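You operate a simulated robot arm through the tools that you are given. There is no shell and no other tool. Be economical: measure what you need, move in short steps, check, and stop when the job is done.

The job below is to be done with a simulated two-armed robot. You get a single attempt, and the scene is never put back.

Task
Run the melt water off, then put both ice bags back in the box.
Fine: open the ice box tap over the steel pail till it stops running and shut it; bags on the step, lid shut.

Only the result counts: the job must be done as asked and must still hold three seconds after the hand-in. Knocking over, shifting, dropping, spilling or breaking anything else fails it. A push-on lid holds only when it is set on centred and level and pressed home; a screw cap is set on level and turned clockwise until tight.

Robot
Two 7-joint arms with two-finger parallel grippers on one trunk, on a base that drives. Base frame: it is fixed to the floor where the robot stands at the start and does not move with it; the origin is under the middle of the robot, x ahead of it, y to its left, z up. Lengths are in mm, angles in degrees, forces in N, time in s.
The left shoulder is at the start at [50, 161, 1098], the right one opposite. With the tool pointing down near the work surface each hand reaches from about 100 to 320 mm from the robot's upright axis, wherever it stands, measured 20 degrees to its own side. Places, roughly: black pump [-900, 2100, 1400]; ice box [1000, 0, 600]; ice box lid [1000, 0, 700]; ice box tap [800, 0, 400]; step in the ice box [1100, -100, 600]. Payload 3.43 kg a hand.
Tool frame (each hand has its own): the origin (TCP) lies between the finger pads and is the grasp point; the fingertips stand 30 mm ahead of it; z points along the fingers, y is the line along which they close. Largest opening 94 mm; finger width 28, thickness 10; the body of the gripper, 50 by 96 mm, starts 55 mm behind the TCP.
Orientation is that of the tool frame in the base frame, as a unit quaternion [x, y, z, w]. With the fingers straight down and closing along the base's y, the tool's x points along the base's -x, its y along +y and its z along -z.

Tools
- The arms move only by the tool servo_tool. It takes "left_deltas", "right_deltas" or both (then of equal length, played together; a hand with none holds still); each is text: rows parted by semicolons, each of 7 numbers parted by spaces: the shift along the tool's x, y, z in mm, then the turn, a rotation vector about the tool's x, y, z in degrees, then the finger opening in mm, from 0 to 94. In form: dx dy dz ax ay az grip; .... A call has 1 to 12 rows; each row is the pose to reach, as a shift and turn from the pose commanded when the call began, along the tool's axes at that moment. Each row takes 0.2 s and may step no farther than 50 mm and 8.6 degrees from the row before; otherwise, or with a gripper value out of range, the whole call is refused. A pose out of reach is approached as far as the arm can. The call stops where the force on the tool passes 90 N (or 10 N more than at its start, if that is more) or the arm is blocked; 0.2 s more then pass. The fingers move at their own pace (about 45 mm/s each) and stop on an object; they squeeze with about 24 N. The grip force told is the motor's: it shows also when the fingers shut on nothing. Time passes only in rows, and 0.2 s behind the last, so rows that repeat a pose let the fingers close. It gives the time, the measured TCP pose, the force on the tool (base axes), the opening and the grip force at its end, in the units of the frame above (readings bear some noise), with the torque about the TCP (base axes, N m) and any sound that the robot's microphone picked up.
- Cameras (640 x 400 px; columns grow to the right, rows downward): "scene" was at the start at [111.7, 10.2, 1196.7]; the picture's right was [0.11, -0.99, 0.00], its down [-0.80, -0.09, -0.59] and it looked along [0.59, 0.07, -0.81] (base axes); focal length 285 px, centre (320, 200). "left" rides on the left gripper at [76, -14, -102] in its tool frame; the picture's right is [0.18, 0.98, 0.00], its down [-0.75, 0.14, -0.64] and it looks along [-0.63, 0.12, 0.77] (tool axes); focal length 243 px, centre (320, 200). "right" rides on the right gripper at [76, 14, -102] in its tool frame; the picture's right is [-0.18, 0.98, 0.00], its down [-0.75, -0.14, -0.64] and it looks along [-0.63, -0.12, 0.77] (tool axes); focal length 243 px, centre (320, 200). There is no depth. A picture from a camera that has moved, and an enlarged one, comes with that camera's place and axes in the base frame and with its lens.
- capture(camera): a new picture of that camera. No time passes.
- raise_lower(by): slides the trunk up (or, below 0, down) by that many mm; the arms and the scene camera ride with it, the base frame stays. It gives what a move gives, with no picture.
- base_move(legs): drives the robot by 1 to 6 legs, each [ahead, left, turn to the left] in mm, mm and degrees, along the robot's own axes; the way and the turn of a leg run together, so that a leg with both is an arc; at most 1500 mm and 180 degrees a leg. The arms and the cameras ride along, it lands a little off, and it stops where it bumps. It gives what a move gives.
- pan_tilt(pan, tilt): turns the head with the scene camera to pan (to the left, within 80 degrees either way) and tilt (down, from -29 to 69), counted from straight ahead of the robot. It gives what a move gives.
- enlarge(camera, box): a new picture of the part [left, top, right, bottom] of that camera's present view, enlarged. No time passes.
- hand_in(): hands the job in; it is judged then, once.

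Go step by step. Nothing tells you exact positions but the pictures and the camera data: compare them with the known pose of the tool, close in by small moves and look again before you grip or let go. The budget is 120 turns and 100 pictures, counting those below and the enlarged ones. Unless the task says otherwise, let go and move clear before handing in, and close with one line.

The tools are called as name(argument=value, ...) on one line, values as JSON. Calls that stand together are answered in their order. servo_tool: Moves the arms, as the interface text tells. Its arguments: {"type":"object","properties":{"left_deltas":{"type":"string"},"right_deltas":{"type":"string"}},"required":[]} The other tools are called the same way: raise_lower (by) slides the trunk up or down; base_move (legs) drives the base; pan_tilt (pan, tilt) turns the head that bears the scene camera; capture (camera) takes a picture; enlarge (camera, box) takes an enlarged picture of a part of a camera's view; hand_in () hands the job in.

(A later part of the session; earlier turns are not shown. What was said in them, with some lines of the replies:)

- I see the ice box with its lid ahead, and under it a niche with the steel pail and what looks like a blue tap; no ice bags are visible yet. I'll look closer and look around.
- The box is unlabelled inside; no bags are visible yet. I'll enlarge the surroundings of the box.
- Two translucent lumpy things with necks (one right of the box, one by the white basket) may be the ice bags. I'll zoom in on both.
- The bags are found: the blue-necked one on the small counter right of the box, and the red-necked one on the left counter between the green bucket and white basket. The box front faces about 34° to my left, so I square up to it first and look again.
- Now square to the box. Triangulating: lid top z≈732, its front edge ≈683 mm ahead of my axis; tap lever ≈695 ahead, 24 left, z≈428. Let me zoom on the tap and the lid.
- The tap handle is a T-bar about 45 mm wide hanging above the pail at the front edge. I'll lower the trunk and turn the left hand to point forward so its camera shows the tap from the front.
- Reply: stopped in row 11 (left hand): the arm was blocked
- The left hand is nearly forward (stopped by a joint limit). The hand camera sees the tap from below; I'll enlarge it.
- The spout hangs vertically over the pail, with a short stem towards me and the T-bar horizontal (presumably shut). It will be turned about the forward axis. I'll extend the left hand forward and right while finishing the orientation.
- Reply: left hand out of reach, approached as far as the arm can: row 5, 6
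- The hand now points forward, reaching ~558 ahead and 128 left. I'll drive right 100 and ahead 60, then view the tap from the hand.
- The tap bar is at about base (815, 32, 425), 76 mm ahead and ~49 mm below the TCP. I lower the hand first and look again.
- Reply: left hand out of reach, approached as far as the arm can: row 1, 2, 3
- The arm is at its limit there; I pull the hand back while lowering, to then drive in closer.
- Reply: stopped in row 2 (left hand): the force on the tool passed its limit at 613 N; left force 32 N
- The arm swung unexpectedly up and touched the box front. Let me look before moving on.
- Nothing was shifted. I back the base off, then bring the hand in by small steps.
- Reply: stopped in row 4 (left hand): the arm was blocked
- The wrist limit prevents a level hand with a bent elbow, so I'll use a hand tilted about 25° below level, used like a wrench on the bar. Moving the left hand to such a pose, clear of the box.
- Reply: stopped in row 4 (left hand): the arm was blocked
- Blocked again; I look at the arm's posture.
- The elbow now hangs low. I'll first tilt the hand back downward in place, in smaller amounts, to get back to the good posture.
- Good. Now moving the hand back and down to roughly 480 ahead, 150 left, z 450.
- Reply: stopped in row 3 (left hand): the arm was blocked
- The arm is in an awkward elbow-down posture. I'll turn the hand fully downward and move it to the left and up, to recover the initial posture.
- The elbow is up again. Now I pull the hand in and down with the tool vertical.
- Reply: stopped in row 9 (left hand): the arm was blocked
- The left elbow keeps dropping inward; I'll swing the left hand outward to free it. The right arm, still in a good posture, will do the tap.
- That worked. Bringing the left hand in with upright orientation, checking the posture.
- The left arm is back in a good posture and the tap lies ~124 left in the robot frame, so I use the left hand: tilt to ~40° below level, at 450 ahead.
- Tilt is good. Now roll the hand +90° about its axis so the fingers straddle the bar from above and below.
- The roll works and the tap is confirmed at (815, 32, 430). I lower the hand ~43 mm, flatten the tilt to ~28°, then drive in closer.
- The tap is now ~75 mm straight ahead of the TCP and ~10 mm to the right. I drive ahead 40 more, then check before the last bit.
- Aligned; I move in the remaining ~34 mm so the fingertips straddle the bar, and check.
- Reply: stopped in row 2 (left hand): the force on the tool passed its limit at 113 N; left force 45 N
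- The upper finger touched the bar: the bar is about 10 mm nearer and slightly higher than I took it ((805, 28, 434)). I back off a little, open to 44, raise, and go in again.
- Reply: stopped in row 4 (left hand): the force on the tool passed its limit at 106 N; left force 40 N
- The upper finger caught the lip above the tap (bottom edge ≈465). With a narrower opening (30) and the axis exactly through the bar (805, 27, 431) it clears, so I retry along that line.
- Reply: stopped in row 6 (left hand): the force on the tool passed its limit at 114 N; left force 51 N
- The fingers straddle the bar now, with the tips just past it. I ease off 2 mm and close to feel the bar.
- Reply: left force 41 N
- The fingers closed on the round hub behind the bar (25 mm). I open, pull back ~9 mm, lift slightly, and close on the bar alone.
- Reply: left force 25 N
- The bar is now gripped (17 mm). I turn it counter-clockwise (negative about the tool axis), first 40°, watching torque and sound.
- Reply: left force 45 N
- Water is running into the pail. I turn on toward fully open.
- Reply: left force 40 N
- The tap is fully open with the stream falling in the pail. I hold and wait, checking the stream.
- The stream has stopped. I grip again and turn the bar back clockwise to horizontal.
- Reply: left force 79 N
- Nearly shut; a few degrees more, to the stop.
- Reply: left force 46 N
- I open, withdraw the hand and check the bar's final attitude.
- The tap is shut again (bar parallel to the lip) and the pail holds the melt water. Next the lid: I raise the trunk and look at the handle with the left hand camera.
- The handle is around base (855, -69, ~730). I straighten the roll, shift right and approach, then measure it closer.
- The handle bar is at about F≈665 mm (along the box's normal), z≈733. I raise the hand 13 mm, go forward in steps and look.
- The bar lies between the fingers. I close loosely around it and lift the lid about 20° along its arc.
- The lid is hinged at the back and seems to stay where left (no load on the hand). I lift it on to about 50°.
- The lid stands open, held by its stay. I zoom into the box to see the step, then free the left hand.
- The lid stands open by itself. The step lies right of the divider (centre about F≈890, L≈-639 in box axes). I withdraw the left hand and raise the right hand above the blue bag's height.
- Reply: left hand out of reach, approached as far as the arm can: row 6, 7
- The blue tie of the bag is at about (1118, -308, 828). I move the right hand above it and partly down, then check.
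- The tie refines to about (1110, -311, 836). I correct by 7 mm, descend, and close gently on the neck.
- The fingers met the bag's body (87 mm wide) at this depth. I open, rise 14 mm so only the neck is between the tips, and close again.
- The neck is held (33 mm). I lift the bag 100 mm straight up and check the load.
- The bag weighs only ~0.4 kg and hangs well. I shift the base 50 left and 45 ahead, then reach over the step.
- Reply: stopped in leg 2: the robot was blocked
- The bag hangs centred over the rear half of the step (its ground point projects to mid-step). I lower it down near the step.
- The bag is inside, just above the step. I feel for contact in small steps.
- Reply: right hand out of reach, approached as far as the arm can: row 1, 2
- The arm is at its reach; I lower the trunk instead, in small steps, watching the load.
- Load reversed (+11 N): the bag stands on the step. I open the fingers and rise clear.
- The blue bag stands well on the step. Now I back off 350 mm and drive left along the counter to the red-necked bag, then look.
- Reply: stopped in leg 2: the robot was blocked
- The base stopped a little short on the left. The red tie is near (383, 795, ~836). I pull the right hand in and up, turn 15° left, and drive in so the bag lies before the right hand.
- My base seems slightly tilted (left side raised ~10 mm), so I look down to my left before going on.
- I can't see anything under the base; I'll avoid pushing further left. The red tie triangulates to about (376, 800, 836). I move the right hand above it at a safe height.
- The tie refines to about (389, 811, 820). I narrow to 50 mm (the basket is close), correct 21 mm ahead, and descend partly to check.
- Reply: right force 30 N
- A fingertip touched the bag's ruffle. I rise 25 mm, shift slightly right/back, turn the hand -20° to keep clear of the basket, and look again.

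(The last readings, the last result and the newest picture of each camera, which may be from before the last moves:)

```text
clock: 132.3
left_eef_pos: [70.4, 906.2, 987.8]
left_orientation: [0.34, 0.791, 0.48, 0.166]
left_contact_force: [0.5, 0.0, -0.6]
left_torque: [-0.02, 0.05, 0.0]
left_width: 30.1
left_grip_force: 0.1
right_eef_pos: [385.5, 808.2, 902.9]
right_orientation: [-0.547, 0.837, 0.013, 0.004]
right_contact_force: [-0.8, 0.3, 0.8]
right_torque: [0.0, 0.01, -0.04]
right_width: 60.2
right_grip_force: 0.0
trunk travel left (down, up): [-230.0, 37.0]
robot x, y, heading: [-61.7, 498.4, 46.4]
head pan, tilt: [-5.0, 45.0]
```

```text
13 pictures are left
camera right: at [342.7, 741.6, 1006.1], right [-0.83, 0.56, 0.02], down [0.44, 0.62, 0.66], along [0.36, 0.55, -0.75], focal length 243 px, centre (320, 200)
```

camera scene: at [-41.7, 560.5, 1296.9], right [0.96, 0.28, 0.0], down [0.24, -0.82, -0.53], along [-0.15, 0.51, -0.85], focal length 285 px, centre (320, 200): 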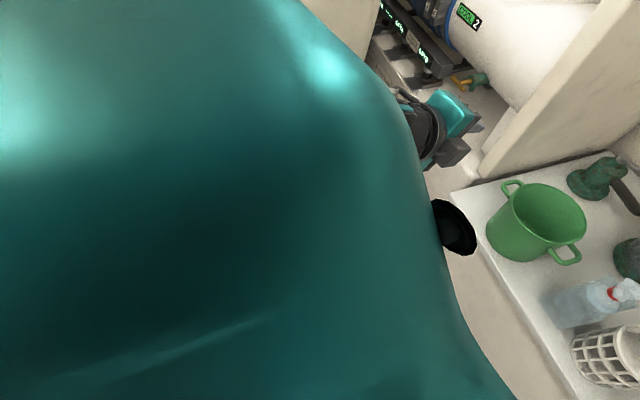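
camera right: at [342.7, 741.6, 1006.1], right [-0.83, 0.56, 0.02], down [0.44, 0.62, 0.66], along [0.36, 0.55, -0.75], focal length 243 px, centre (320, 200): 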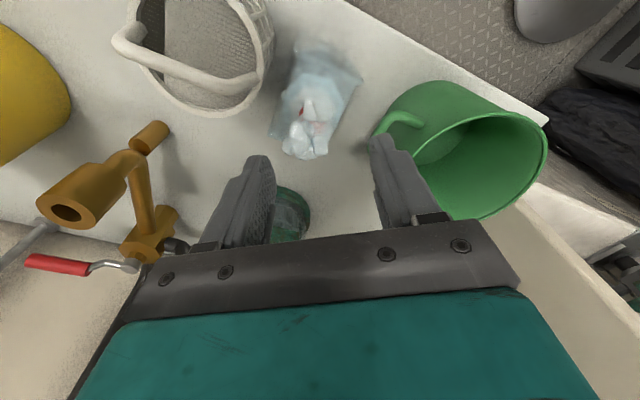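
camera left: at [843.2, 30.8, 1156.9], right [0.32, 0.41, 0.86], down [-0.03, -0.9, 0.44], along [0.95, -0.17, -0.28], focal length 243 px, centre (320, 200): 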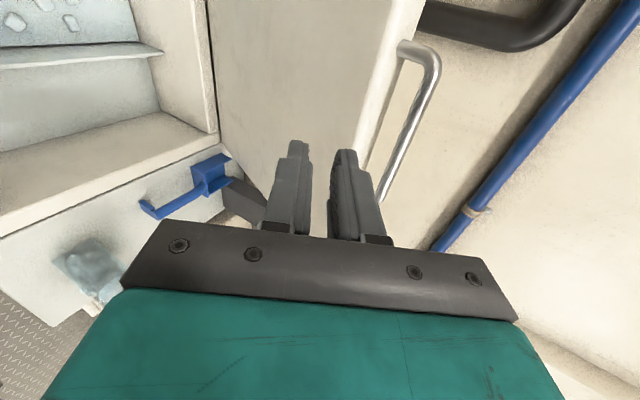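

I shift ~9 mm toward the neck, open to 66, and descend halfway, checking force and both views.

servo_tool(right_deltas="4 -9 0 0 0 0 66; 4 -9 15 0 0 0 66; 4 -9 28 0 0 0 66; 4 -9 28 0 0 0 66")

capture(camera="right")

enlarge(camera="scene", box=[280, 150, 400, 250])

```text
clock: 133.3
left_eef_pos: [69.7, 906.4, 988.8]
left_orientation: [0.339, 0.792, 0.48, 0.166]
left_contact_force: [0.5, 0.7, -0.4]
left_torque: [0.0, -0.01, -0.01]
left_width: 30.0
left_grip_force: 0.1
right_eef_pos: [391.5, 802.1, 874.8]
right_orientation: [-0.546, 0.838, 0.013, 0.006]
right_contact_force: [-1.1, -0.3, 0.5]
right_torque: [0.01, 0.0, 0.0]
right_width: 66.4
right_grip_force: 0.1
trunk travel left (down, up): [-230.0, 37.0]
robot x, y, heading: [-59.9, 497.0, 46.4]
head pan, tilt: [-5.0, 45.0]
```

```text
12 pictures are left
camera right: at [348.8, 735.3, 978.0], right [-0.83, 0.56, 0.02], down [0.44, 0.62, 0.66], along [0.36, 0.55, -0.75], focal length 243 px, centre (320, 200)
```

right: 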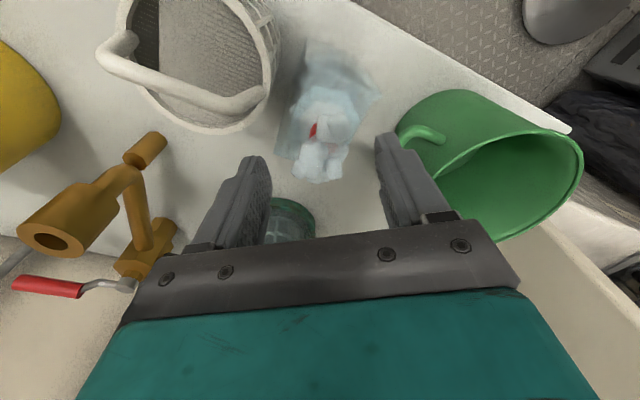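

```text
4.00 times, centred on (340, 200) of scene
camera zoom: at [38.0, 550.5, 1315.1], right [0.66, -0.75, -0.03], down [-0.54, -0.45, -0.71], along [0.52, 0.49, -0.7], focal length 1141 px, centre (240, 200)
```

zoom: 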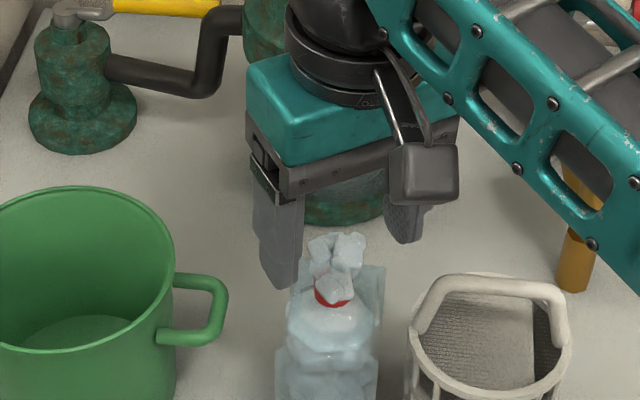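

The tie appears nearer (394, 809, ~800). I go 7 mm ahead, narrow to 56, and descend stepwise.

servo_tool(right_deltas="-7 0 0 0 0 0 56; -7 0 10 0 0 0 56; -7 0 20 0 0 0 56; -7 0 28 0 0 0 56; -7 0 28 0 0 0 56")

capture(camera="right")

```text
clock: 134.5
left_eef_pos: [68.8, 905.5, 988.4]
left_orientation: [0.338, 0.792, 0.48, 0.166]
left_contact_force: [0.0, 0.3, -0.2]
left_torque: [0.0, 0.0, 0.01]
left_width: 29.8
left_grip_force: 0.0
right_eef_pos: [394.4, 810.0, 847.3]
right_orientation: [-0.546, 0.838, 0.013, 0.004]
right_contact_force: [0.1, -0.3, 0.6]
right_torque: [0.03, -0.02, -0.03]
right_width: 56.1
right_grip_force: 0.0
trunk travel left (down, up): [-230.0, 37.0]
robot x, y, heading: [-56.7, 498.1, 46.6]
head pan, tilt: [-5.0, 45.0]
```

```text
10 pictures are left
camera right: at [351.6, 743.3, 949.9], right [-0.83, 0.56, 0.02], down [0.44, 0.62, 0.66], along [0.36, 0.55, -0.76], focal length 243 px, centre (320, 200)
```

right: 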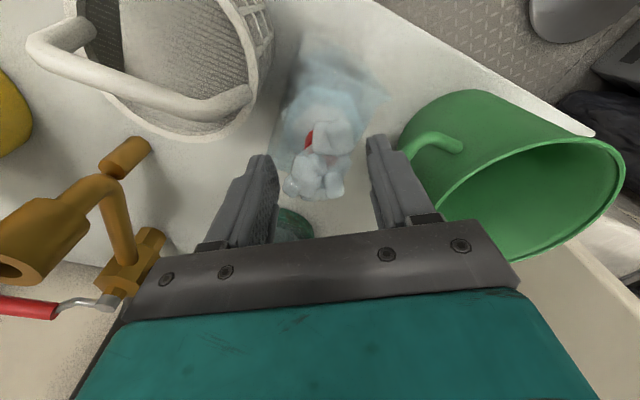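

No contact, and the neck is centred. By comparison with the blue bag I need about 16 mm more; then I close.

servo_tool(right_deltas="0 0 8 0 0 0 56; 0 0 16 0 0 0 56; 0 0 16 0 0 0 40; 0 0 16 0 0 0 20; 0 0 16 0 0 0 5; 0 0 16 0 0 0 5; 0 0 16 0 0 0 5")

```text
clock: 136.1
left_eef_pos: [68.6, 905.2, 990.5]
left_orientation: [0.337, 0.792, 0.481, 0.167]
left_contact_force: [-0.5, -0.4, -0.2]
left_torque: [0.0, -0.02, 0.03]
left_width: 29.8
left_grip_force: 0.1
right_eef_pos: [393.3, 811.2, 835.8]
right_orientation: [-0.547, 0.837, 0.016, 0.007]
right_contact_force: [-6.1, 4.4, 26.8]
right_torque: [-0.34, 0.48, -0.23]
right_width: 35.5
right_grip_force: 24.1
trunk travel left (down, up): [-230.0, 37.0]
robot x, y, heading: [-58.5, 494.3, 46.3]
head pan, tilt: [-5.0, 45.0]
```

Gripped at 35 mm. I lift and check the load.

servo_tool(right_deltas="0 0 -10 0 0 0 5; 0 0 -20 0 0 0 5; 0 0 -40 0 0 0 5; 0 0 -65 0 0 0 5; 0 0 -90 0 0 0 5; 0 0 -115 0 0 0 5; 0 0 -140 0 0 0 5; 0 0 -140 0 0 0 5")

capture(camera="scene")

```text
clock: 137.9
left_eef_pos: [70.2, 907.3, 989.1]
left_orientation: [0.339, 0.792, 0.48, 0.166]
left_contact_force: [-0.1, -0.7, 0.3]
left_torque: [0.0, 0.0, -0.01]
left_width: 30.1
left_grip_force: 0.1
right_eef_pos: [396.4, 805.8, 973.2]
right_orientation: [-0.546, 0.838, 0.013, 0.004]
right_contact_force: [0.1, 0.1, -3.6]
right_torque: [0.01, -0.03, -0.03]
right_width: 35.8
right_grip_force: 23.9
trunk travel left (down, up): [-230.0, 37.0]
robot x, y, heading: [-62.9, 496.3, 46.5]
head pan, tilt: [-5.0, 45.0]
```

```text
9 pictures are left
camera scene: at [38.0, 551.3, 1315.1], right [0.66, -0.75, -0.03], down [-0.54, -0.45, -0.71], along [0.52, 0.49, -0.7], focal length 285 px, centre (320, 200)
```

scene: 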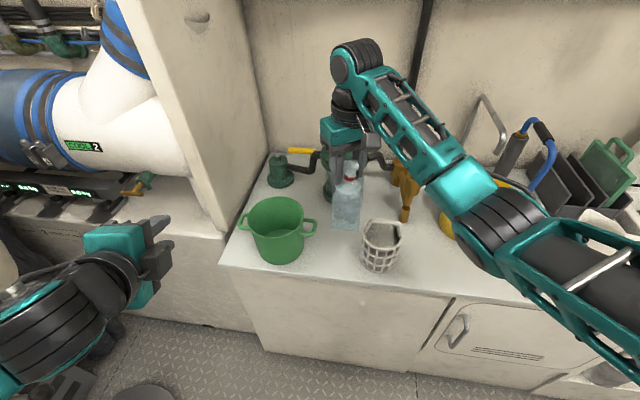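

The red bag is lifted and its neighbours stand undisturbed. I raise it further, then back out, square up, and drive toward the box.

servo_tool(right_deltas="0 0 -25 0 0 0 5; 0 0 -50 0 0 0 5; 0 0 -70 0 0 0 5; 0 0 -70 0 0 0 5")

base_move(legs=[[-330, 0, 0], [0, 0, -14.5], [0, -900, 0]])

```text
clock: 138.9
left_eef_pos: [69.3, 906.9, 988.2]
left_orientation: [0.339, 0.792, 0.48, 0.167]
left_contact_force: [0.1, -0.8, 0.0]
left_torque: [0.0, -0.03, -0.04]
left_width: 29.9
left_grip_force: 0.2
right_eef_pos: [396.8, 805.4, 1040.5]
right_orientation: [-0.546, 0.837, 0.013, 0.004]
right_contact_force: [0.1, 0.0, -3.1]
right_torque: [0.02, -0.02, -0.02]
right_width: 36.3
right_grip_force: 24.4
trunk travel left (down, up): [-230.0, 37.0]
robot x, y, heading: [-54.9, 499.3, 46.5]
head pan, tilt: [-5.0, 45.0]
```

```text
clock: 149.8
left_eef_pos: [423.2, -133.7, 977.8]
left_orientation: [0.43, 0.751, 0.441, 0.239]
left_contact_force: [-0.1, 0.5, 0.8]
left_torque: [0.0, -0.02, 0.02]
left_width: 29.7
left_grip_force: 0.1
right_eef_pos: [712.5, -308.4, 1034.8]
right_orientation: [-0.436, 0.9, -0.002, 0.001]
right_contact_force: [1.0, 0.9, -3.3]
right_torque: [0.05, -0.02, -0.01]
right_width: 35.7
right_grip_force: 24.0
trunk travel left (down, up): [-230.0, 37.0]
robot x, y, heading: [193.4, -514.6, 31.7]
head pan, tilt: [-5.0, 45.0]
```

The robot is level and square again; the bag is at F≈441, L≈-639. I drive 370 ahead to hover over the front of the step and check.

base_move(legs=[[368, -8, 0.3]])

pan_tilt(pan=-5, tilt=50)

capture(camera="scene")

```text
clock: 152.1
left_eef_pos: [726.8, 52.3, 977.0]
left_orientation: [0.426, 0.753, 0.442, 0.238]
left_contact_force: [-0.4, -0.3, -0.2]
left_torque: [0.03, -0.04, 0.0]
left_width: 29.9
left_grip_force: 0.0
right_eef_pos: [1015.6, -120.3, 1035.0]
right_orientation: [-0.439, 0.899, -0.003, 0.0]
right_contact_force: [0.3, -0.6, -4.2]
right_torque: [0.01, -0.02, -0.03]
right_width: 35.5
right_grip_force: 23.5
trunk travel left (down, up): [-230.0, 37.0]
robot x, y, heading: [501.3, -333.9, 32.5]
head pan, tilt: [-5.0, 45.0]
```

```text
clock: 152.8
left_eef_pos: [726.6, 52.1, 977.1]
left_orientation: [0.426, 0.753, 0.442, 0.238]
left_contact_force: [-0.4, -0.7, 0.3]
left_torque: [0.01, 0.0, 0.01]
left_width: 29.8
left_grip_force: 0.1
right_eef_pos: [1016.0, -120.8, 1034.8]
right_orientation: [-0.44, 0.898, -0.002, -0.001]
right_contact_force: [0.1, 0.9, -3.8]
right_torque: [0.05, -0.02, 0.02]
right_width: 35.8
right_grip_force: 23.8
trunk travel left (down, up): [-230.0, 37.0]
robot x, y, heading: [500.7, -334.0, 32.6]
head pan, tilt: [-5.0, 50.0]
```

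```text
8 pictures are left
camera scene: at [601.6, -273.9, 1306.8], right [0.46, -0.89, 0.0], down [-0.68, -0.35, -0.64], along [0.57, 0.3, -0.77], focal length 285 px, centre (320, 200)
```

scene: 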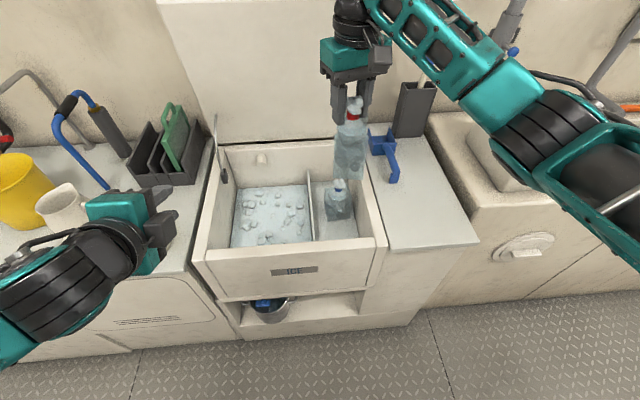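

The landing point is centred on the free front part of the step, clear of the blue bag. I lower the red bag to just above it.

servo_tool(right_deltas="2.4 -6.6 25 0 0 0 5; 2.4 -6.6 55 0 0 0 5; 2.4 -6.6 85 0 0 0 5; 2.4 -6.6 115 0 0 0 5; 2.4 -6.6 145 0 0 0 5; 2.4 -6.6 175 0 0 0 5; 2.4 -6.6 205 0 0 0 5; 2.4 -6.6 235 0 0 0 5; 2.4 -6.6 265 0 0 0 5; 2.4 -6.6 290 0 0 0 5; 2.4 -6.6 315 0 0 0 5; 2.4 -6.6 315 0 0 0 5")

capture(camera="right")

```text
clock: 155.4
left_eef_pos: [724.9, 51.3, 978.2]
left_orientation: [0.426, 0.753, 0.442, 0.237]
left_contact_force: [0.3, -0.9, 0.0]
left_torque: [-0.03, 0.0, 0.04]
left_width: 30.1
left_grip_force: 0.1
right_eef_pos: [1021.0, -128.4, 718.9]
right_orientation: [-0.441, 0.897, -0.002, 0.001]
right_contact_force: [0.0, 0.2, -3.6]
right_torque: [0.01, -0.04, -0.01]
right_width: 35.4
right_grip_force: 24.0
trunk travel left (down, up): [-230.0, 37.0]
robot x, y, heading: [498.9, -333.3, 32.3]
head pan, tilt: [-5.0, 50.0]
```

```text
7 pictures are left
camera right: at [962.5, -178.7, 823.3], right [-0.66, 0.75, 0.0], down [0.57, 0.51, 0.64], along [0.48, 0.42, -0.77], focal length 243 px, centre (320, 200)
```

right: 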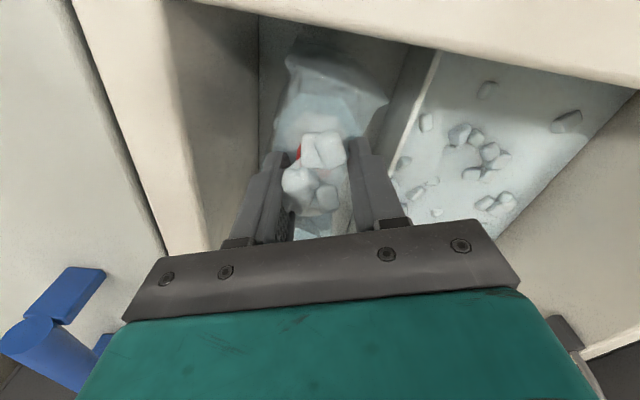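

The bag is well inside, between wall and divider. I go down in small steps until it stands.

servo_tool(right_deltas="0 0 6 0 0 0 5; 0 0 12 0 0 0 5; 0 0 12 0 0 0 5")

servo_tool(right_deltas="0 0 4 0 0 0 5; 0 0 4 0 0 0 5")

servo_tool(right_deltas="0 0 3 0 0 0 5; 0 0 3 0 0 0 5")

```text
clock: 156.2
left_eef_pos: [726.4, 51.5, 978.5]
left_orientation: [0.427, 0.753, 0.441, 0.237]
left_contact_force: [-1.5, 0.4, 0.1]
left_torque: [-0.04, 0.0, -0.03]
left_width: 30.0
left_grip_force: 0.1
right_eef_pos: [1019.7, -127.2, 707.7]
right_orientation: [-0.441, 0.898, -0.002, 0.001]
right_contact_force: [0.2, -0.1, -3.1]
right_torque: [0.04, -0.03, -0.02]
right_width: 35.4
right_grip_force: 23.8
trunk travel left (down, up): [-230.0, 37.0]
robot x, y, heading: [500.7, -334.7, 32.4]
head pan, tilt: [-5.0, 50.0]
```

```text
clock: 156.8
left_eef_pos: [725.5, 51.2, 977.9]
left_orientation: [0.426, 0.753, 0.442, 0.237]
left_contact_force: [-0.3, 0.3, 0.3]
left_torque: [-0.01, 0.01, -0.01]
left_width: 30.0
left_grip_force: 0.1
right_eef_pos: [1021.0, -127.9, 704.2]
right_orientation: [-0.44, 0.898, -0.002, 0.0]
right_contact_force: [0.1, -0.8, -4.0]
right_torque: [0.01, -0.03, 0.03]
right_width: 35.9
right_grip_force: 23.8
trunk travel left (down, up): [-230.0, 37.0]
robot x, y, heading: [500.1, -333.1, 32.4]
head pan, tilt: [-5.0, 50.0]
```

```text
clock: 157.4
left_eef_pos: [726.4, 50.9, 976.9]
left_orientation: [0.427, 0.753, 0.442, 0.237]
left_contact_force: [0.7, -0.3, -0.2]
left_torque: [0.01, 0.01, 0.01]
left_width: 30.2
left_grip_force: 0.1
right_eef_pos: [1020.5, -127.7, 702.5]
right_orientation: [-0.441, 0.898, -0.003, 0.0]
right_contact_force: [-0.2, 0.0, -3.8]
right_torque: [-0.01, -0.02, 0.0]
right_width: 35.4
right_grip_force: 23.7
trunk travel left (down, up): [-230.0, 37.0]
robot x, y, heading: [503.3, -333.1, 32.4]
head pan, tilt: [-5.0, 50.0]
```

servo_tool(right_deltas="0 0 3 0 0 0 5; 0 0 3 0 0 0 5")

servo_tool(right_deltas="0 0 3 0 0 0 5; 0 0 3 0 0 0 5")

servo_tool(right_deltas="0 0 3 0 0 0 5; 0 0 3 0 0 0 5")

```text
clock: 158.0
left_eef_pos: [725.5, 52.1, 976.7]
left_orientation: [0.426, 0.753, 0.442, 0.238]
left_contact_force: [0.3, 0.2, -0.1]
left_torque: [0.03, 0.03, 0.01]
left_width: 30.0
left_grip_force: 0.0
right_eef_pos: [1018.6, -129.8, 699.2]
right_orientation: [-0.44, 0.898, 0.0, 0.001]
right_contact_force: [-0.5, 0.1, -2.2]
right_torque: [-0.04, -0.04, 0.01]
right_width: 35.8
right_grip_force: 23.7
right hand out of reach, approached as far as the arm can: row 1
trunk travel left (down, up): [-230.0, 37.0]
robot x, y, heading: [498.2, -332.1, 32.3]
head pan, tilt: [-5.0, 50.0]
```

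```text
clock: 158.6
left_eef_pos: [725.9, 51.5, 978.0]
left_orientation: [0.426, 0.753, 0.442, 0.237]
left_contact_force: [0.0, 0.2, 0.3]
left_torque: [0.03, 0.02, 0.02]
left_width: 30.0
left_grip_force: 0.1
right_eef_pos: [1017.1, -131.1, 696.5]
right_orientation: [-0.44, 0.898, -0.002, 0.0]
right_contact_force: [1.4, -0.5, -4.2]
right_torque: [0.01, 0.0, 0.04]
right_width: 35.4
right_grip_force: 24.1
right hand out of reach, approached as far as the arm can: row 1, 2
trunk travel left (down, up): [-230.0, 37.0]
robot x, y, heading: [501.0, -336.6, 32.1]
head pan, tilt: [-5.0, 50.0]
```

```text
clock: 159.2
left_eef_pos: [724.7, 51.7, 977.8]
left_orientation: [0.427, 0.753, 0.441, 0.238]
left_contact_force: [-0.4, 1.1, -0.3]
left_torque: [0.0, 0.02, 0.03]
left_width: 30.1
left_grip_force: 0.0
right_eef_pos: [1016.7, -131.9, 695.2]
right_orientation: [-0.44, 0.898, -0.001, 0.001]
right_contact_force: [0.3, -0.2, -3.3]
right_torque: [0.02, -0.02, 0.0]
right_width: 35.3
right_grip_force: 24.4
trunk travel left (down, up): [-230.0, 37.0]
robot x, y, heading: [500.4, -330.0, 32.3]
head pan, tilt: [-5.0, 50.0]
```

At the arm's reach again; the trunk does the last millimetres.

raise_lower(by=-4)

raise_lower(by=-4)

```text
clock: 159.7
left_eef_pos: [724.2, 50.7, 973.9]
left_orientation: [0.425, 0.753, 0.442, 0.238]
left_contact_force: [0.1, -0.3, 0.2]
left_torque: [-0.01, 0.02, -0.02]
left_width: 30.2
left_grip_force: 0.0
right_eef_pos: [1016.6, -132.1, 692.5]
right_orientation: [-0.44, 0.898, -0.001, 0.002]
right_contact_force: [-0.2, -0.7, -0.8]
right_torque: [0.1, -0.12, -0.02]
right_width: 35.5
right_grip_force: 23.9
trunk travel left (down, up): [-226.0, 41.0]
robot x, y, heading: [500.6, -332.3, 32.3]
head pan, tilt: [-5.0, 50.0]
```

```text
clock: 160.3
left_eef_pos: [724.9, 51.2, 970.1]
left_orientation: [0.426, 0.752, 0.444, 0.238]
left_contact_force: [0.6, 0.2, -1.0]
left_torque: [0.04, -0.03, 0.01]
left_width: 29.8
left_grip_force: 0.1
right_eef_pos: [1017.3, -132.3, 690.5]
right_orientation: [-0.44, 0.898, -0.002, 0.004]
right_contact_force: [-3.3, -7.9, 23.3]
right_torque: [-0.02, -0.05, 0.0]
right_width: 35.5
right_grip_force: 24.4
trunk travel left (down, up): [-222.0, 45.0]
robot x, y, heading: [498.4, -331.0, 32.3]
head pan, tilt: [-5.0, 50.0]
```

The red bag stands (load reversed to +23 N). I raise the trunk 3 mm to unload, open, and lift the hand clear.

raise_lower(by=3)

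servo_tool(right_deltas="0 0 0 0 0 0 48; 0 0 0 0 0 0 60; 0 0 0 0 0 0 60; 0 0 -25 0 0 0 60; 0 0 -50 0 0 0 60; 0 0 -90 0 0 0 60; 0 0 -130 0 0 0 60; 0 0 -170 0 0 0 60; 0 0 -210 0 0 0 60; 0 0 -250 0 0 0 60")

enlarge(camera="scene", box=[180, 100, 420, 300])

```text
clock: 160.8
left_eef_pos: [725.0, 51.9, 972.8]
left_orientation: [0.427, 0.752, 0.442, 0.237]
left_contact_force: [-0.5, -0.4, 0.1]
left_torque: [0.0, -0.02, 0.01]
left_width: 29.8
left_grip_force: 0.1
right_eef_pos: [1016.2, -130.3, 690.9]
right_orientation: [-0.44, 0.898, -0.001, 0.003]
right_contact_force: [2.6, -0.7, 8.9]
right_torque: [0.38, -0.71, -0.09]
right_width: 35.3
right_grip_force: 24.0
trunk travel left (down, up): [-225.0, 42.0]
robot x, y, heading: [497.9, -331.9, 32.5]
head pan, tilt: [-5.0, 50.0]
```

```text
clock: 163.0
left_eef_pos: [726.0, 51.5, 972.2]
left_orientation: [0.426, 0.752, 0.443, 0.238]
left_contact_force: [0.2, -0.8, 0.2]
left_torque: [-0.01, -0.01, 0.01]
left_width: 29.9
left_grip_force: 0.1
right_eef_pos: [1014.6, -132.6, 944.8]
right_orientation: [-0.44, 0.898, -0.002, -0.001]
right_contact_force: [-0.2, 0.3, -0.1]
right_torque: [-0.01, -0.02, 0.04]
right_width: 60.0
right_grip_force: 0.0
trunk travel left (down, up): [-225.0, 42.0]
robot x, y, heading: [501.0, -333.7, 32.3]
head pan, tilt: [-5.0, 50.0]
```

```text
2.00 times, centred on (300, 200) of scene
camera zoom: at [601.7, -274.6, 1301.8], right [0.46, -0.89, 0.0], down [-0.68, -0.35, -0.64], along [0.57, 0.3, -0.77], focal length 570 px, centre (360, 200)
```

zoom: 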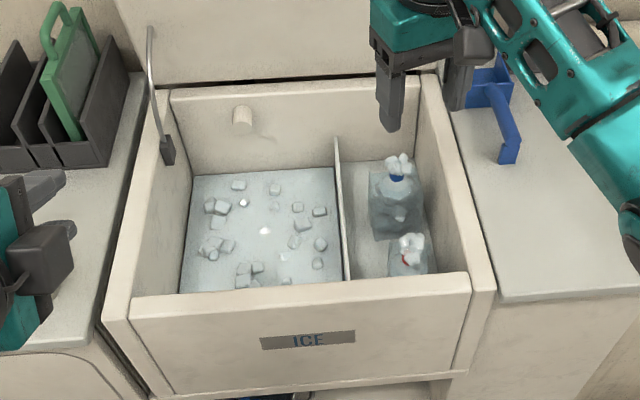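

Both bags stand on the step. Now the lid: its handle is at about F≈1080, z≈1155, L≈-510. I clear the right hand to the right side, shift the base, and bring the left hand up before the handle.

servo_tool(right_deltas="37 -14 0 0 0 0 60; 74 -28 0 0 0 0 60; 111 -42 0 0 0 0 60; 148 -56 0 0 0 0 60; 186 -70 0 0 0 0 60")

base_move(legs=[[0, -100, 0], [105, 0, 0]])

servo_tool(left_deltas="0 25 -12 0 0 0 40; 0 55 -15 0 0 0 40; 0 90 -10 0 0 0 40; 0 130 0 0 0 0 40; 0 170 10 0 0 0 40; 0 205 20 0 0 0 40; 0 240 36 0 0 0 40; 0 240 36 0 0 0 40")

pan_tilt(pan=10, tilt=20)

capture(camera="scene")

```text
clock: 164.2
left_eef_pos: [725.9, 49.9, 973.4]
left_orientation: [0.426, 0.752, 0.442, 0.238]
left_contact_force: [0.3, -0.4, 0.5]
left_torque: [-0.02, 0.0, -0.02]
left_width: 30.0
left_grip_force: 0.1
right_eef_pos: [955.1, -320.9, 942.4]
right_orientation: [-0.441, 0.897, -0.002, 0.001]
right_contact_force: [0.4, -0.8, 0.1]
right_torque: [0.02, -0.02, 0.01]
right_width: 60.1
right_grip_force: 0.0
trunk travel left (down, up): [-225.0, 42.0]
robot x, y, heading: [500.3, -333.1, 32.5]
head pan, tilt: [-5.0, 50.0]
```

```text
clock: 166.5
left_eef_pos: [866.6, 24.5, 973.2]
left_orientation: [0.426, 0.752, 0.443, 0.238]
left_contact_force: [-0.4, -0.4, 0.6]
left_torque: [-0.01, 0.0, -0.02]
left_width: 29.8
left_grip_force: 0.0
right_eef_pos: [1098.3, -347.7, 942.4]
right_orientation: [-0.441, 0.898, -0.002, 0.0]
right_contact_force: [-0.9, 0.7, 0.2]
right_torque: [0.01, 0.03, 0.01]
right_width: 59.9
right_grip_force: 0.1
trunk travel left (down, up): [-225.0, 42.0]
robot x, y, heading: [637.8, -359.9, 32.6]
head pan, tilt: [-5.0, 50.0]
```

```text
clock: 168.3
left_eef_pos: [994.7, 99.5, 1161.5]
left_orientation: [0.426, 0.753, 0.442, 0.237]
left_contact_force: [-0.1, 1.1, 0.5]
left_torque: [-0.02, -0.02, -0.01]
left_width: 40.1
left_grip_force: 0.1
left hand out of reach, approached as far as the arm can: row 1, 2
right_eef_pos: [1098.0, -347.2, 942.7]
right_orientation: [-0.441, 0.898, -0.002, 0.001]
right_contact_force: [0.7, -0.1, -0.4]
right_torque: [-0.02, -0.02, -0.05]
right_width: 60.1
right_grip_force: 0.1
trunk travel left (down, up): [-225.0, 42.0]
robot x, y, heading: [642.0, -362.4, 32.4]
head pan, tilt: [-5.0, 50.0]
```

```text
clock: 169.2
left_eef_pos: [994.8, 99.7, 1164.1]
left_orientation: [0.426, 0.752, 0.443, 0.238]
left_contact_force: [-0.7, 0.9, -0.2]
left_torque: [0.0, 0.0, 0.01]
left_width: 40.3
left_grip_force: 0.0
right_eef_pos: [1099.4, -347.1, 942.8]
right_orientation: [-0.441, 0.898, -0.002, 0.001]
right_contact_force: [-0.1, 0.0, 0.1]
right_torque: [0.0, -0.04, -0.01]
right_width: 60.0
right_grip_force: 0.0
trunk travel left (down, up): [-225.0, 42.0]
robot x, y, heading: [640.5, -358.0, 32.1]
head pan, tilt: [10.0, 20.0]
```

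```text
5 pictures are left
camera scene: at [743.3, -274.2, 1347.4], right [0.67, -0.74, 0.0], down [-0.25, -0.23, -0.94], along [0.69, 0.63, -0.34], focal length 285 px, centre (320, 200)
```

scene: 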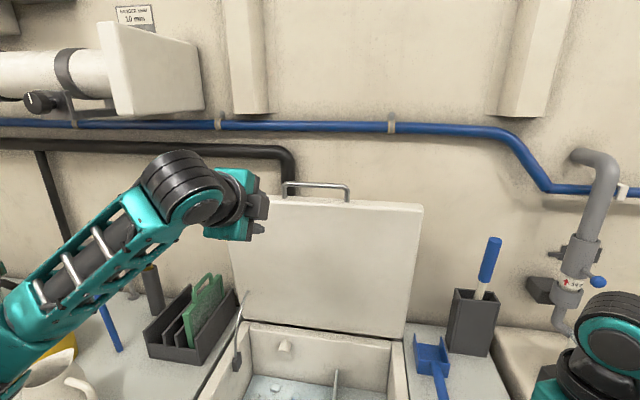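

I see the handle clearly: about F≈1090, z≈1154, L from -434 to -577. I level the left hand, shift 37 mm right, and approach to just short of the bar.

servo_tool(left_deltas="-10 8 16 -7 0 0 34; -20 16 34 -14 0 0 34; -30 25 52 -20 0 0 34; -37 33 75 -26 0 0 34; -37 44 100 -26 0 0 34; -37 44 100 -26 0 0 34")

enlarge(camera="scene", box=[200, 130, 400, 250])

```text
clock: 170.6
left_eef_pos: [1107.9, 124.4, 1151.3]
left_orientation: [0.362, 0.634, 0.6, 0.327]
left_contact_force: [-0.3, -0.2, -0.3]
left_torque: [-0.04, 0.02, 0.0]
left_width: 34.1
left_grip_force: 0.1
right_eef_pos: [1097.7, -346.6, 942.8]
right_orientation: [-0.441, 0.898, -0.002, 0.001]
right_contact_force: [-0.1, 0.6, 0.2]
right_torque: [0.03, 0.03, -0.01]
right_width: 60.0
right_grip_force: 0.1
trunk travel left (down, up): [-225.0, 42.0]
robot x, y, heading: [639.5, -359.2, 32.5]
head pan, tilt: [10.0, 20.0]
```

```text
3.20 times, centred on (300, 190) of scene
camera zoom: at [743.1, -274.2, 1347.4], right [0.67, -0.74, 0.0], down [-0.25, -0.23, -0.94], along [0.69, 0.63, -0.34], focal length 912 px, centre (384, 232)
```

zoom: 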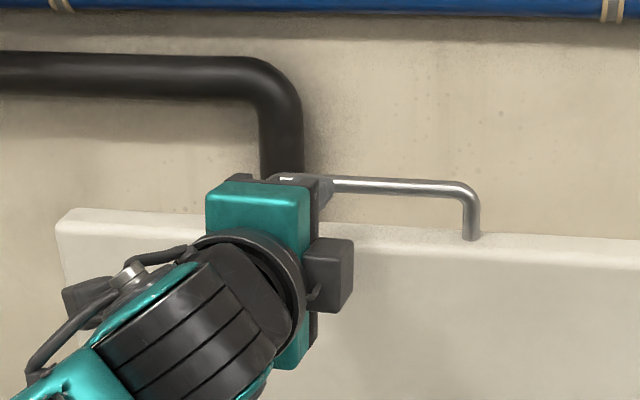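

The hand is level and lined up with the bar (bar z≈1157). I go in 68 mm and close.

servo_tool(left_deltas="0 8 20 0 0 0 34; 0 10 45 0 0 0 34; 0 11.5 68 0 0 0 34; 0 11.5 68 0 0 0 20; 0 11.5 68 0 0 0 2; 0 11.5 68 0 0 0 2; 0 11.5 68 0 0 0 2")

```text
clock: 171.2
left_eef_pos: [1120.1, 132.2, 1158.9]
left_orientation: [0.362, 0.637, 0.597, 0.326]
left_contact_force: [-68.0, -35.5, -0.5]
left_torque: [-1.07, 2.04, 1.15]
left_width: 37.6
left_grip_force: 3.3
right_eef_pos: [1089.5, -349.8, 947.3]
right_orientation: [-0.443, 0.896, -0.001, 0.006]
right_contact_force: [-0.4, -0.2, 0.4]
right_torque: [0.03, -0.02, 0.01]
right_width: 60.3
right_grip_force: 0.0
trunk travel left (down, up): [-225.0, 42.0]
robot x, y, heading: [637.7, -360.4, 32.6]
head pan, tilt: [10.0, 20.0]
stopped in row 2 (left hand): the force on the tool passed its limit at 120 N (the readings are from after the stop); the commanded pose is now the measured one
```

The lower finger met the lid's edge: by that the bar must be at F≈1062, z≈1167, so I was ~8 mm low. I back off, raise 10 mm, narrow to 26, go in again and close.

servo_tool(left_deltas="0 0 -20 0 0 0 26; 0 5 -22 0 0 0 26; 0 10 -20 0 0 0 26; 0 10 -5 0 0 0 26; 0 11 10 0 0 0 26; 0 11.5 23 0 0 0 26; 0 11.5 23 0 0 0 2; 0 11.5 23 0 0 0 2; 0 11.5 23 0 0 0 2")

```text
clock: 173.2
left_eef_pos: [1151.2, 150.8, 1165.4]
left_orientation: [0.361, 0.637, 0.597, 0.328]
left_contact_force: [-0.8, 1.5, 16.3]
left_torque: [-0.75, -0.57, 0.15]
left_width: 16.2
left_grip_force: 44.6
right_eef_pos: [1096.1, -345.5, 943.4]
right_orientation: [-0.443, 0.897, -0.001, 0.002]
right_contact_force: [0.2, -0.1, 0.2]
right_torque: [0.01, 0.03, 0.0]
right_width: 60.0
right_grip_force: 0.0
trunk travel left (down, up): [-225.0, 42.0]
robot x, y, heading: [643.9, -360.0, 32.7]
head pan, tilt: [10.0, 20.0]
```

The bar is gripped. Hinge works out at F≈1085, z≈747, radius ≈420. I pull the lid along its arc from 90° to about 60°, tilting the hand with it.

servo_tool(left_deltas="0 -2 -18 2 0 0 2; 0 -4.7 -36 4 0 0 2; 0 -8.3 -54 6 0 0 2; 0 -12.5 -72 9 0 0 2; 0 -17 -89.5 11 0 0 2; 0 -22.5 -106.8 13 0 0 2; 0 -29 -123.8 15 0 0 2; 0 -35.5 -140.5 17 0 0 2; 0 -43 -156.8 19 0 0 2; 0 -51.5 -172.9 21 0 0 2; 0 -61 -188.3 23 0 0 2; 0 -70.5 -203.5 26 0 0 2")

```text
clock: 175.8
left_eef_pos: [979.7, 43.1, 1101.8]
left_orientation: [0.432, 0.758, 0.429, 0.232]
left_contact_force: [31.3, -4.3, -31.3]
left_torque: [-1.14, -0.59, 0.32]
left_width: 12.3
left_grip_force: 45.1
right_eef_pos: [1101.8, -345.7, 940.1]
right_orientation: [-0.442, 0.897, -0.001, -0.002]
right_contact_force: [0.9, -0.1, -0.1]
right_torque: [-0.03, 0.0, -0.03]
right_width: 59.7
right_grip_force: 0.0
trunk travel left (down, up): [-225.0, 42.0]
robot x, y, heading: [640.0, -364.0, 32.6]
head pan, tilt: [10.0, 20.0]
```

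The lid follows and is at ~60°. I continue down to about 43°, within the arm's comfortable range.

servo_tool(left_deltas="0 -17 -5 0 0 0 2; 0 -33.9 -10.1 0 0 0 2; 0 -51 -16 0 0 0 2; 0 -68.6 -22 0 0 0 2; 0 -86 -27 0 0 0 2; 0 -104.1 -31 0 0 0 2; 0 -118 -33.5 0 0 0 2")

```text
clock: 177.4
left_eef_pos: [901.7, -5.8, 1024.1]
left_orientation: [0.427, 0.754, 0.437, 0.239]
left_contact_force: [6.5, -18.4, 6.3]
left_torque: [-1.34, -0.97, -0.32]
left_width: 12.1
left_grip_force: 45.0
left hand out of reach, approached as far as the arm can: row 7
right_eef_pos: [1095.8, -348.2, 941.7]
right_orientation: [-0.443, 0.897, -0.001, 0.001]
right_contact_force: [-0.2, 0.4, -0.7]
right_torque: [0.03, 0.0, -0.02]
right_width: 59.9
right_grip_force: 0.1
trunk travel left (down, up): [-225.0, 42.0]
robot x, y, heading: [642.4, -360.7, 32.5]
head pan, tilt: [10.0, 20.0]
```

Lid at ~43° with little load on the hand, so its hinge holds it. I open, retreat, back the base off and lower the trunk, then look.

servo_tool(left_deltas="0 0 0 0 0 0 20; 0 0 0 0 0 0 34; 0 0 0 0 0 0 34")

base_move(legs=[[-170, 0, 0]])

pan_tilt(pan=5, tilt=35)

capture(camera="scene")

```text
clock: 178.2
left_eef_pos: [902.5, -3.3, 1020.1]
left_orientation: [0.427, 0.757, 0.436, 0.233]
left_contact_force: [0.4, -0.1, 0.9]
left_torque: [-0.02, 0.08, -0.02]
left_width: 35.0
left_grip_force: 1.0
right_eef_pos: [1097.2, -345.1, 942.6]
right_orientation: [-0.443, 0.897, -0.002, 0.001]
right_contact_force: [-0.4, -0.3, 0.2]
right_torque: [0.01, 0.01, -0.02]
right_width: 60.2
right_grip_force: 0.3
trunk travel left (down, up): [-225.0, 42.0]
robot x, y, heading: [639.0, -365.1, 32.6]
head pan, tilt: [10.0, 20.0]
```

```text
clock: 179.6
left_eef_pos: [759.1, -93.4, 1021.2]
left_orientation: [0.427, 0.757, 0.435, 0.235]
left_contact_force: [-0.3, -0.8, 0.5]
left_torque: [0.03, -0.01, 0.05]
left_width: 34.0
left_grip_force: 0.1
right_eef_pos: [954.7, -438.1, 943.2]
right_orientation: [-0.441, 0.897, -0.001, 0.001]
right_contact_force: [-0.3, -0.7, 0.5]
right_torque: [0.0, -0.01, 0.01]
right_width: 60.1
right_grip_force: 0.2
trunk travel left (down, up): [-225.0, 42.0]
robot x, y, heading: [496.4, -451.2, 32.3]
head pan, tilt: [10.0, 20.0]
```

```text
clock: 180.4
left_eef_pos: [760.1, -92.5, 1020.9]
left_orientation: [0.429, 0.756, 0.435, 0.235]
left_contact_force: [0.4, -0.4, 0.2]
left_torque: [0.01, 0.01, -0.03]
left_width: 34.2
left_grip_force: 0.0
right_eef_pos: [954.3, -438.6, 942.2]
right_orientation: [-0.441, 0.897, -0.001, 0.001]
right_contact_force: [0.6, 0.1, -0.3]
right_torque: [-0.02, 0.0, 0.02]
right_width: 60.1
right_grip_force: 0.2
trunk travel left (down, up): [-225.0, 42.0]
robot x, y, heading: [498.5, -453.1, 32.5]
head pan, tilt: [5.0, 35.0]
```

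```text
3 pictures are left
camera scene: at [601.2, -374.5, 1323.6], right [0.61, -0.79, 0.0], down [-0.45, -0.35, -0.82], along [0.65, 0.5, -0.57], focal length 285 px, centre (320, 200)
```

scene: 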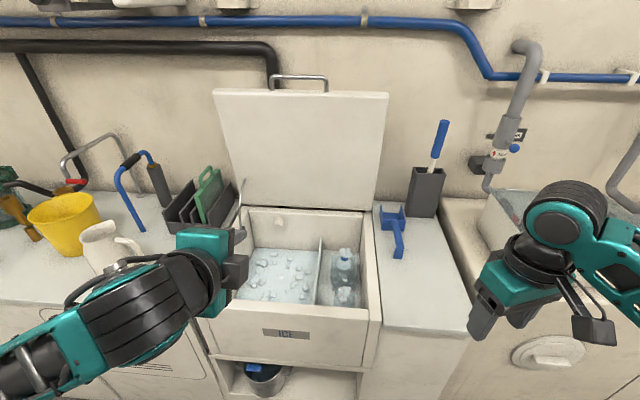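

The lid swung back up by itself: it is spring-assisted, so it must be held all the way down. I'll stand a bit further back (so the whole arc fits my reach), grip the handle again, and use the right hand to press if needed.

base_move(legs=[[120, 0, -0.3]])

servo_tool(left_deltas="0 40 -1 0 0 0 26; 0 80.6 -1.4 0 0 0 26; 0 123 2 0 0 0 26; 0 164.6 12.7 -5 0 0 26; 0 196 40.5 -10 0 0 26; 0 219 79 -15 0 0 26; 0 242 118 -20 0 0 26; 0 264 155 -26 0 0 26; 0 264 155 -26 0 0 26")

```text
clock: 181.7
left_eef_pos: [865.7, -29.9, 1019.7]
left_orientation: [0.431, 0.755, 0.434, 0.237]
left_contact_force: [0.3, -1.3, 0.0]
left_torque: [0.0, -0.02, -0.02]
left_width: 34.2
left_grip_force: 0.1
right_eef_pos: [1058.9, -374.5, 942.4]
right_orientation: [-0.438, 0.899, -0.002, 0.0]
right_contact_force: [-1.1, 0.1, -0.8]
right_torque: [0.01, 0.01, 0.03]
right_width: 60.0
right_grip_force: 0.1
trunk travel left (down, up): [-225.0, 42.0]
robot x, y, heading: [598.3, -385.1, 32.1]
head pan, tilt: [5.0, 35.0]
```

```text
clock: 183.7
left_eef_pos: [1100.1, 105.7, 1167.9]
left_orientation: [0.366, 0.637, 0.594, 0.329]
left_contact_force: [-0.3, 0.0, 0.3]
left_torque: [-0.03, 0.01, -0.01]
left_width: 25.9
left_grip_force: 0.0
right_eef_pos: [1058.7, -376.7, 941.2]
right_orientation: [-0.438, 0.899, -0.001, 0.0]
right_contact_force: [0.4, -1.1, -0.6]
right_torque: [-0.02, -0.01, 0.01]
right_width: 59.9
right_grip_force: 0.1
trunk travel left (down, up): [-225.0, 42.0]
robot x, y, heading: [598.8, -388.3, 32.2]
head pan, tilt: [5.0, 35.0]
```

servo_tool(left_deltas="5 2 22 0 0 0 26; 8 4 45 0 0 0 26; 8 6 69 0 0 0 26; 8 6 69 0 0 0 26; 8 6 69 0 0 0 2; 8 6 69 0 0 0 2; 8 6 69 0 0 0 2")

```text
clock: 185.3
left_eef_pos: [1154.5, 150.9, 1165.3]
left_orientation: [0.365, 0.641, 0.591, 0.327]
left_contact_force: [-6.4, -4.9, -12.6]
left_torque: [-0.83, -0.51, 0.36]
left_width: 15.8
left_grip_force: 45.3
right_eef_pos: [1058.2, -374.5, 942.0]
right_orientation: [-0.439, 0.899, -0.002, 0.001]
right_contact_force: [0.4, -0.2, -0.1]
right_torque: [0.0, 0.02, 0.02]
right_width: 59.6
right_grip_force: 0.0
trunk travel left (down, up): [-225.0, 42.0]
robot x, y, heading: [601.9, -389.2, 32.3]
head pan, tilt: [5.0, 35.0]
```

Gripped again. Pulling to ~60° and then on to ~30°.

servo_tool(left_deltas="0 -2 -18 2 0 0 2; 0 -4.7 -36 4 0 0 2; 0 -8.3 -54 6 0 0 2; 0 -12.5 -72 9 0 0 2; 0 -17 -89.5 11 0 0 2; 0 -22.5 -106.8 13 0 0 2; 0 -29 -123.8 15 0 0 2; 0 -35.5 -140.5 17 0 0 2; 0 -43 -156.8 19 0 0 2; 0 -51.5 -172.9 21 0 0 2; 0 -61 -188.3 23 0 0 2; 0 -70.5 -203.5 26 0 0 2")

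servo_tool(left_deltas="0 -17 -5 0 0 0 2; 0 -33.9 -10.1 0 0 0 2; 0 -51 -16 0 0 0 2; 0 -68.6 -22 0 0 0 2; 0 -86 -27 0 0 0 2; 0 -104.1 -31 0 0 0 2; 0 -122 -34 0 0 0 2; 0 -140.2 -36.8 0 0 0 2; 0 -158.5 -38.1 0 0 0 2; 0 -176.9 -39.4 0 0 0 2; 0 -195 -39.2 0 0 0 2; 0 -213.5 -38.9 0 0 0 2")

```text
clock: 187.9
left_eef_pos: [978.7, 42.3, 1107.8]
left_orientation: [0.435, 0.758, 0.428, 0.232]
left_contact_force: [30.2, -1.7, -32.6]
left_torque: [-1.22, -0.48, 0.45]
left_width: 11.9
left_grip_force: 45.1
right_eef_pos: [1062.0, -374.9, 938.4]
right_orientation: [-0.438, 0.899, -0.001, -0.002]
right_contact_force: [-0.1, -0.1, -0.8]
right_torque: [0.01, 0.03, 0.05]
right_width: 59.9
right_grip_force: 0.1
trunk travel left (down, up): [-225.0, 42.0]
robot x, y, heading: [600.9, -383.6, 32.0]
head pan, tilt: [5.0, 35.0]
```

```text
clock: 190.5
left_eef_pos: [851.0, -36.3, 953.7]
left_orientation: [0.434, 0.753, 0.432, 0.243]
left_contact_force: [14.5, -29.9, 1.7]
left_torque: [-1.31, -0.79, -0.15]
left_width: 12.3
left_grip_force: 44.9
right_eef_pos: [1058.8, -378.4, 941.9]
right_orientation: [-0.438, 0.899, 0.0, 0.001]
right_contact_force: [0.0, -1.0, -0.1]
right_torque: [-0.03, 0.0, -0.02]
right_width: 60.2
right_grip_force: 0.0
trunk travel left (down, up): [-225.0, 42.0]
robot x, y, heading: [600.9, -387.2, 32.2]
head pan, tilt: [5.0, 35.0]
```

Still held, lid at ~30°. Continuing down toward 15°.

servo_tool(left_deltas="0 -18.2 1.7 0 0 0 2; 0 -36.5 3.8 0 0 0 2; 0 -54.6 7 0 0 0 2; 0 -72.6 10.7 0 0 0 2; 0 -90.3 15.4 0 0 0 2; 0 -107.8 20.7 0 0 0 2; 0 -107.8 20.7 0 0 0 2")

```text
clock: 192.1
left_eef_pos: [814.2, -55.1, 846.6]
left_orientation: [0.434, 0.754, 0.428, 0.243]
left_contact_force: [-13.0, -41.7, 7.1]
left_torque: [-1.29, -0.54, 0.19]
left_width: 12.4
left_grip_force: 44.9
right_eef_pos: [1056.2, -378.2, 943.0]
right_orientation: [-0.438, 0.899, 0.0, 0.002]
right_contact_force: [0.8, -0.1, 0.2]
right_torque: [0.01, 0.01, -0.01]
right_width: 60.0
right_grip_force: 0.1
trunk travel left (down, up): [-225.0, 42.0]
robot x, y, heading: [599.2, -386.9, 32.0]
head pan, tilt: [5.0, 35.0]
```

Lid at ~15°, held. I bring it down to shut.

servo_tool(left_deltas="0 -17 6.5 0 0 0 2; 0 -34.2 13 0 0 0 2; 0 -50.5 21 0 0 0 2; 0 -67 29.3 0 0 0 2; 0 -83 38.5 0 0 0 2; 0 -98.6 47.8 0 0 0 2; 0 -102 50 0 0 0 2; 0 -102 50 0 0 0 2")

capture(camera="scene")

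```text
clock: 193.9
left_eef_pos: [807.6, -55.4, 743.4]
left_orientation: [0.429, 0.752, 0.439, 0.241]
left_contact_force: [-51.1, -30.3, 57.4]
left_torque: [-0.54, -0.59, 0.57]
left_width: 12.1
left_grip_force: 44.9
right_eef_pos: [1055.9, -378.7, 945.8]
right_orientation: [-0.438, 0.899, -0.001, 0.005]
right_contact_force: [0.2, 0.2, -0.5]
right_torque: [-0.04, -0.02, 0.03]
right_width: 60.0
right_grip_force: 0.1
trunk travel left (down, up): [-225.0, 42.0]
robot x, y, heading: [602.1, -387.5, 32.1]
head pan, tilt: [5.0, 35.0]
```

```text
2 pictures are left
camera scene: at [698.5, -315.5, 1325.1], right [0.6, -0.8, 0.0], down [-0.45, -0.34, -0.82], along [0.66, 0.5, -0.57], focal length 285 px, centre (320, 200)
```

scene: 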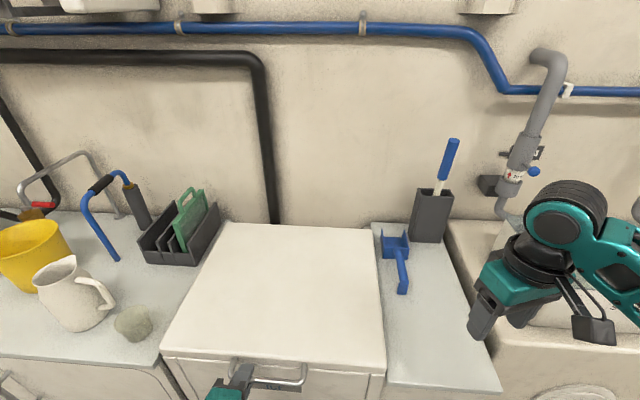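

The lid is down on the box. I open the fingers and withdraw straight back, watching whether it stays shut.

servo_tool(left_deltas="0 0 0 0 0 0 20; 0 0 0 0 0 0 36; 0 0 0 0 0 0 36; 0 -12 -20 0 0 0 36; 0 -25 -42 0 0 0 36; 0 -25 -42 0 0 0 36")

base_move(legs=[[-250, 0, 0]])

pan_tilt(pan=0, tilt=45)

capture(camera="scene")

```text
clock: 195.3
left_eef_pos: [765.5, -75.5, 734.0]
left_orientation: [0.43, 0.755, 0.434, 0.236]
left_contact_force: [0.0, 0.3, 1.1]
left_torque: [0.0, -0.02, 0.01]
left_width: 36.3
left_grip_force: 0.0
right_eef_pos: [1057.9, -375.3, 941.9]
right_orientation: [-0.438, 0.899, -0.001, 0.001]
right_contact_force: [0.2, -0.3, 0.5]
right_torque: [0.01, 0.01, 0.03]
right_width: 60.2
right_grip_force: 0.0
trunk travel left (down, up): [-225.0, 42.0]
robot x, y, heading: [599.5, -381.4, 32.3]
head pan, tilt: [5.0, 35.0]
```

```text
clock: 197.1
left_eef_pos: [554.6, -207.9, 736.4]
left_orientation: [0.431, 0.755, 0.434, 0.237]
left_contact_force: [-0.9, 0.2, -1.1]
left_torque: [-0.01, 0.02, 0.03]
left_width: 36.0
left_grip_force: 0.0
right_eef_pos: [847.3, -507.6, 943.0]
right_orientation: [-0.438, 0.899, -0.002, 0.0]
right_contact_force: [-0.3, -0.4, 0.6]
right_torque: [0.01, 0.04, -0.01]
right_width: 59.9
right_grip_force: 0.0
trunk travel left (down, up): [-225.0, 42.0]
robot x, y, heading: [390.9, -518.2, 32.1]
head pan, tilt: [5.0, 35.0]
```

```text
clock: 197.8
left_eef_pos: [554.1, -206.2, 736.5]
left_orientation: [0.431, 0.755, 0.434, 0.237]
left_contact_force: [-0.4, 0.7, -0.1]
left_torque: [0.0, 0.02, -0.01]
left_width: 36.0
left_grip_force: 0.2
right_eef_pos: [846.9, -507.8, 943.0]
right_orientation: [-0.438, 0.899, -0.001, 0.001]
right_contact_force: [-0.5, 0.2, 0.9]
right_torque: [0.0, -0.02, 0.0]
right_width: 60.2
right_grip_force: 0.0
trunk travel left (down, up): [-225.0, 42.0]
robot x, y, heading: [391.5, -521.7, 31.9]
head pan, tilt: [0.0, 45.0]
```

```text
1 pictures are left
camera scene: at [492.5, -452.2, 1308.8], right [0.53, -0.85, 0.0], down [-0.6, -0.38, -0.71], along [0.6, 0.38, -0.71], focal length 285 px, centre (320, 200)
```

scene: 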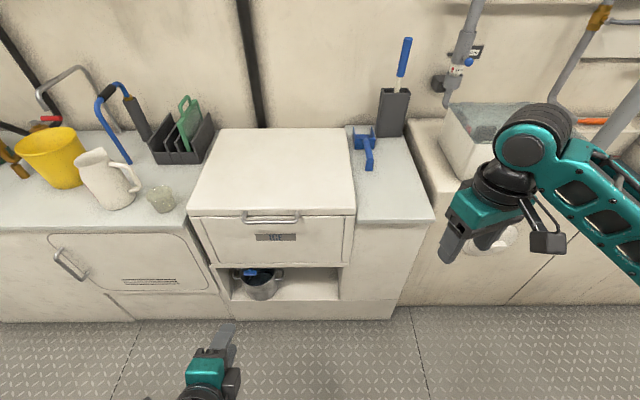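

The lid stays shut. One last enlarged look at the lid's seat, the tap and the pail.

enlarge(camera="scene", box=[170, 180, 380, 310])

```text
3.05 times, centred on (275, 245) of scene
camera zoom: at [492.5, -452.2, 1308.8], right [0.53, -0.85, 0.0], down [-0.6, -0.38, -0.71], along [0.6, 0.38, -0.71], focal length 869 px, centre (457, 63)
```

zoom: 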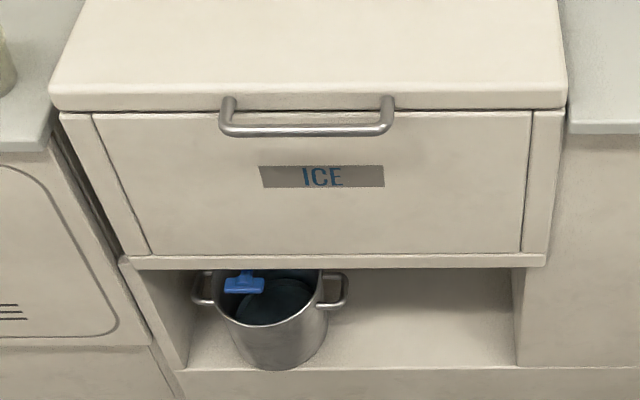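

The lid sits flush, the tap bar is level (shut), and the pail stands in its place with the melt water. Both hands are clear, so I hand in.

hand_in()

```text
The job is handed in.
```

The melt water is run off into the steel pail, the tap is shut, both ice bags stand on the step, and the lid is shut. Beside the left counter the base was once blocked and tilted slightly; I couldn't see what it touched, so something out of view there may have been nudged.
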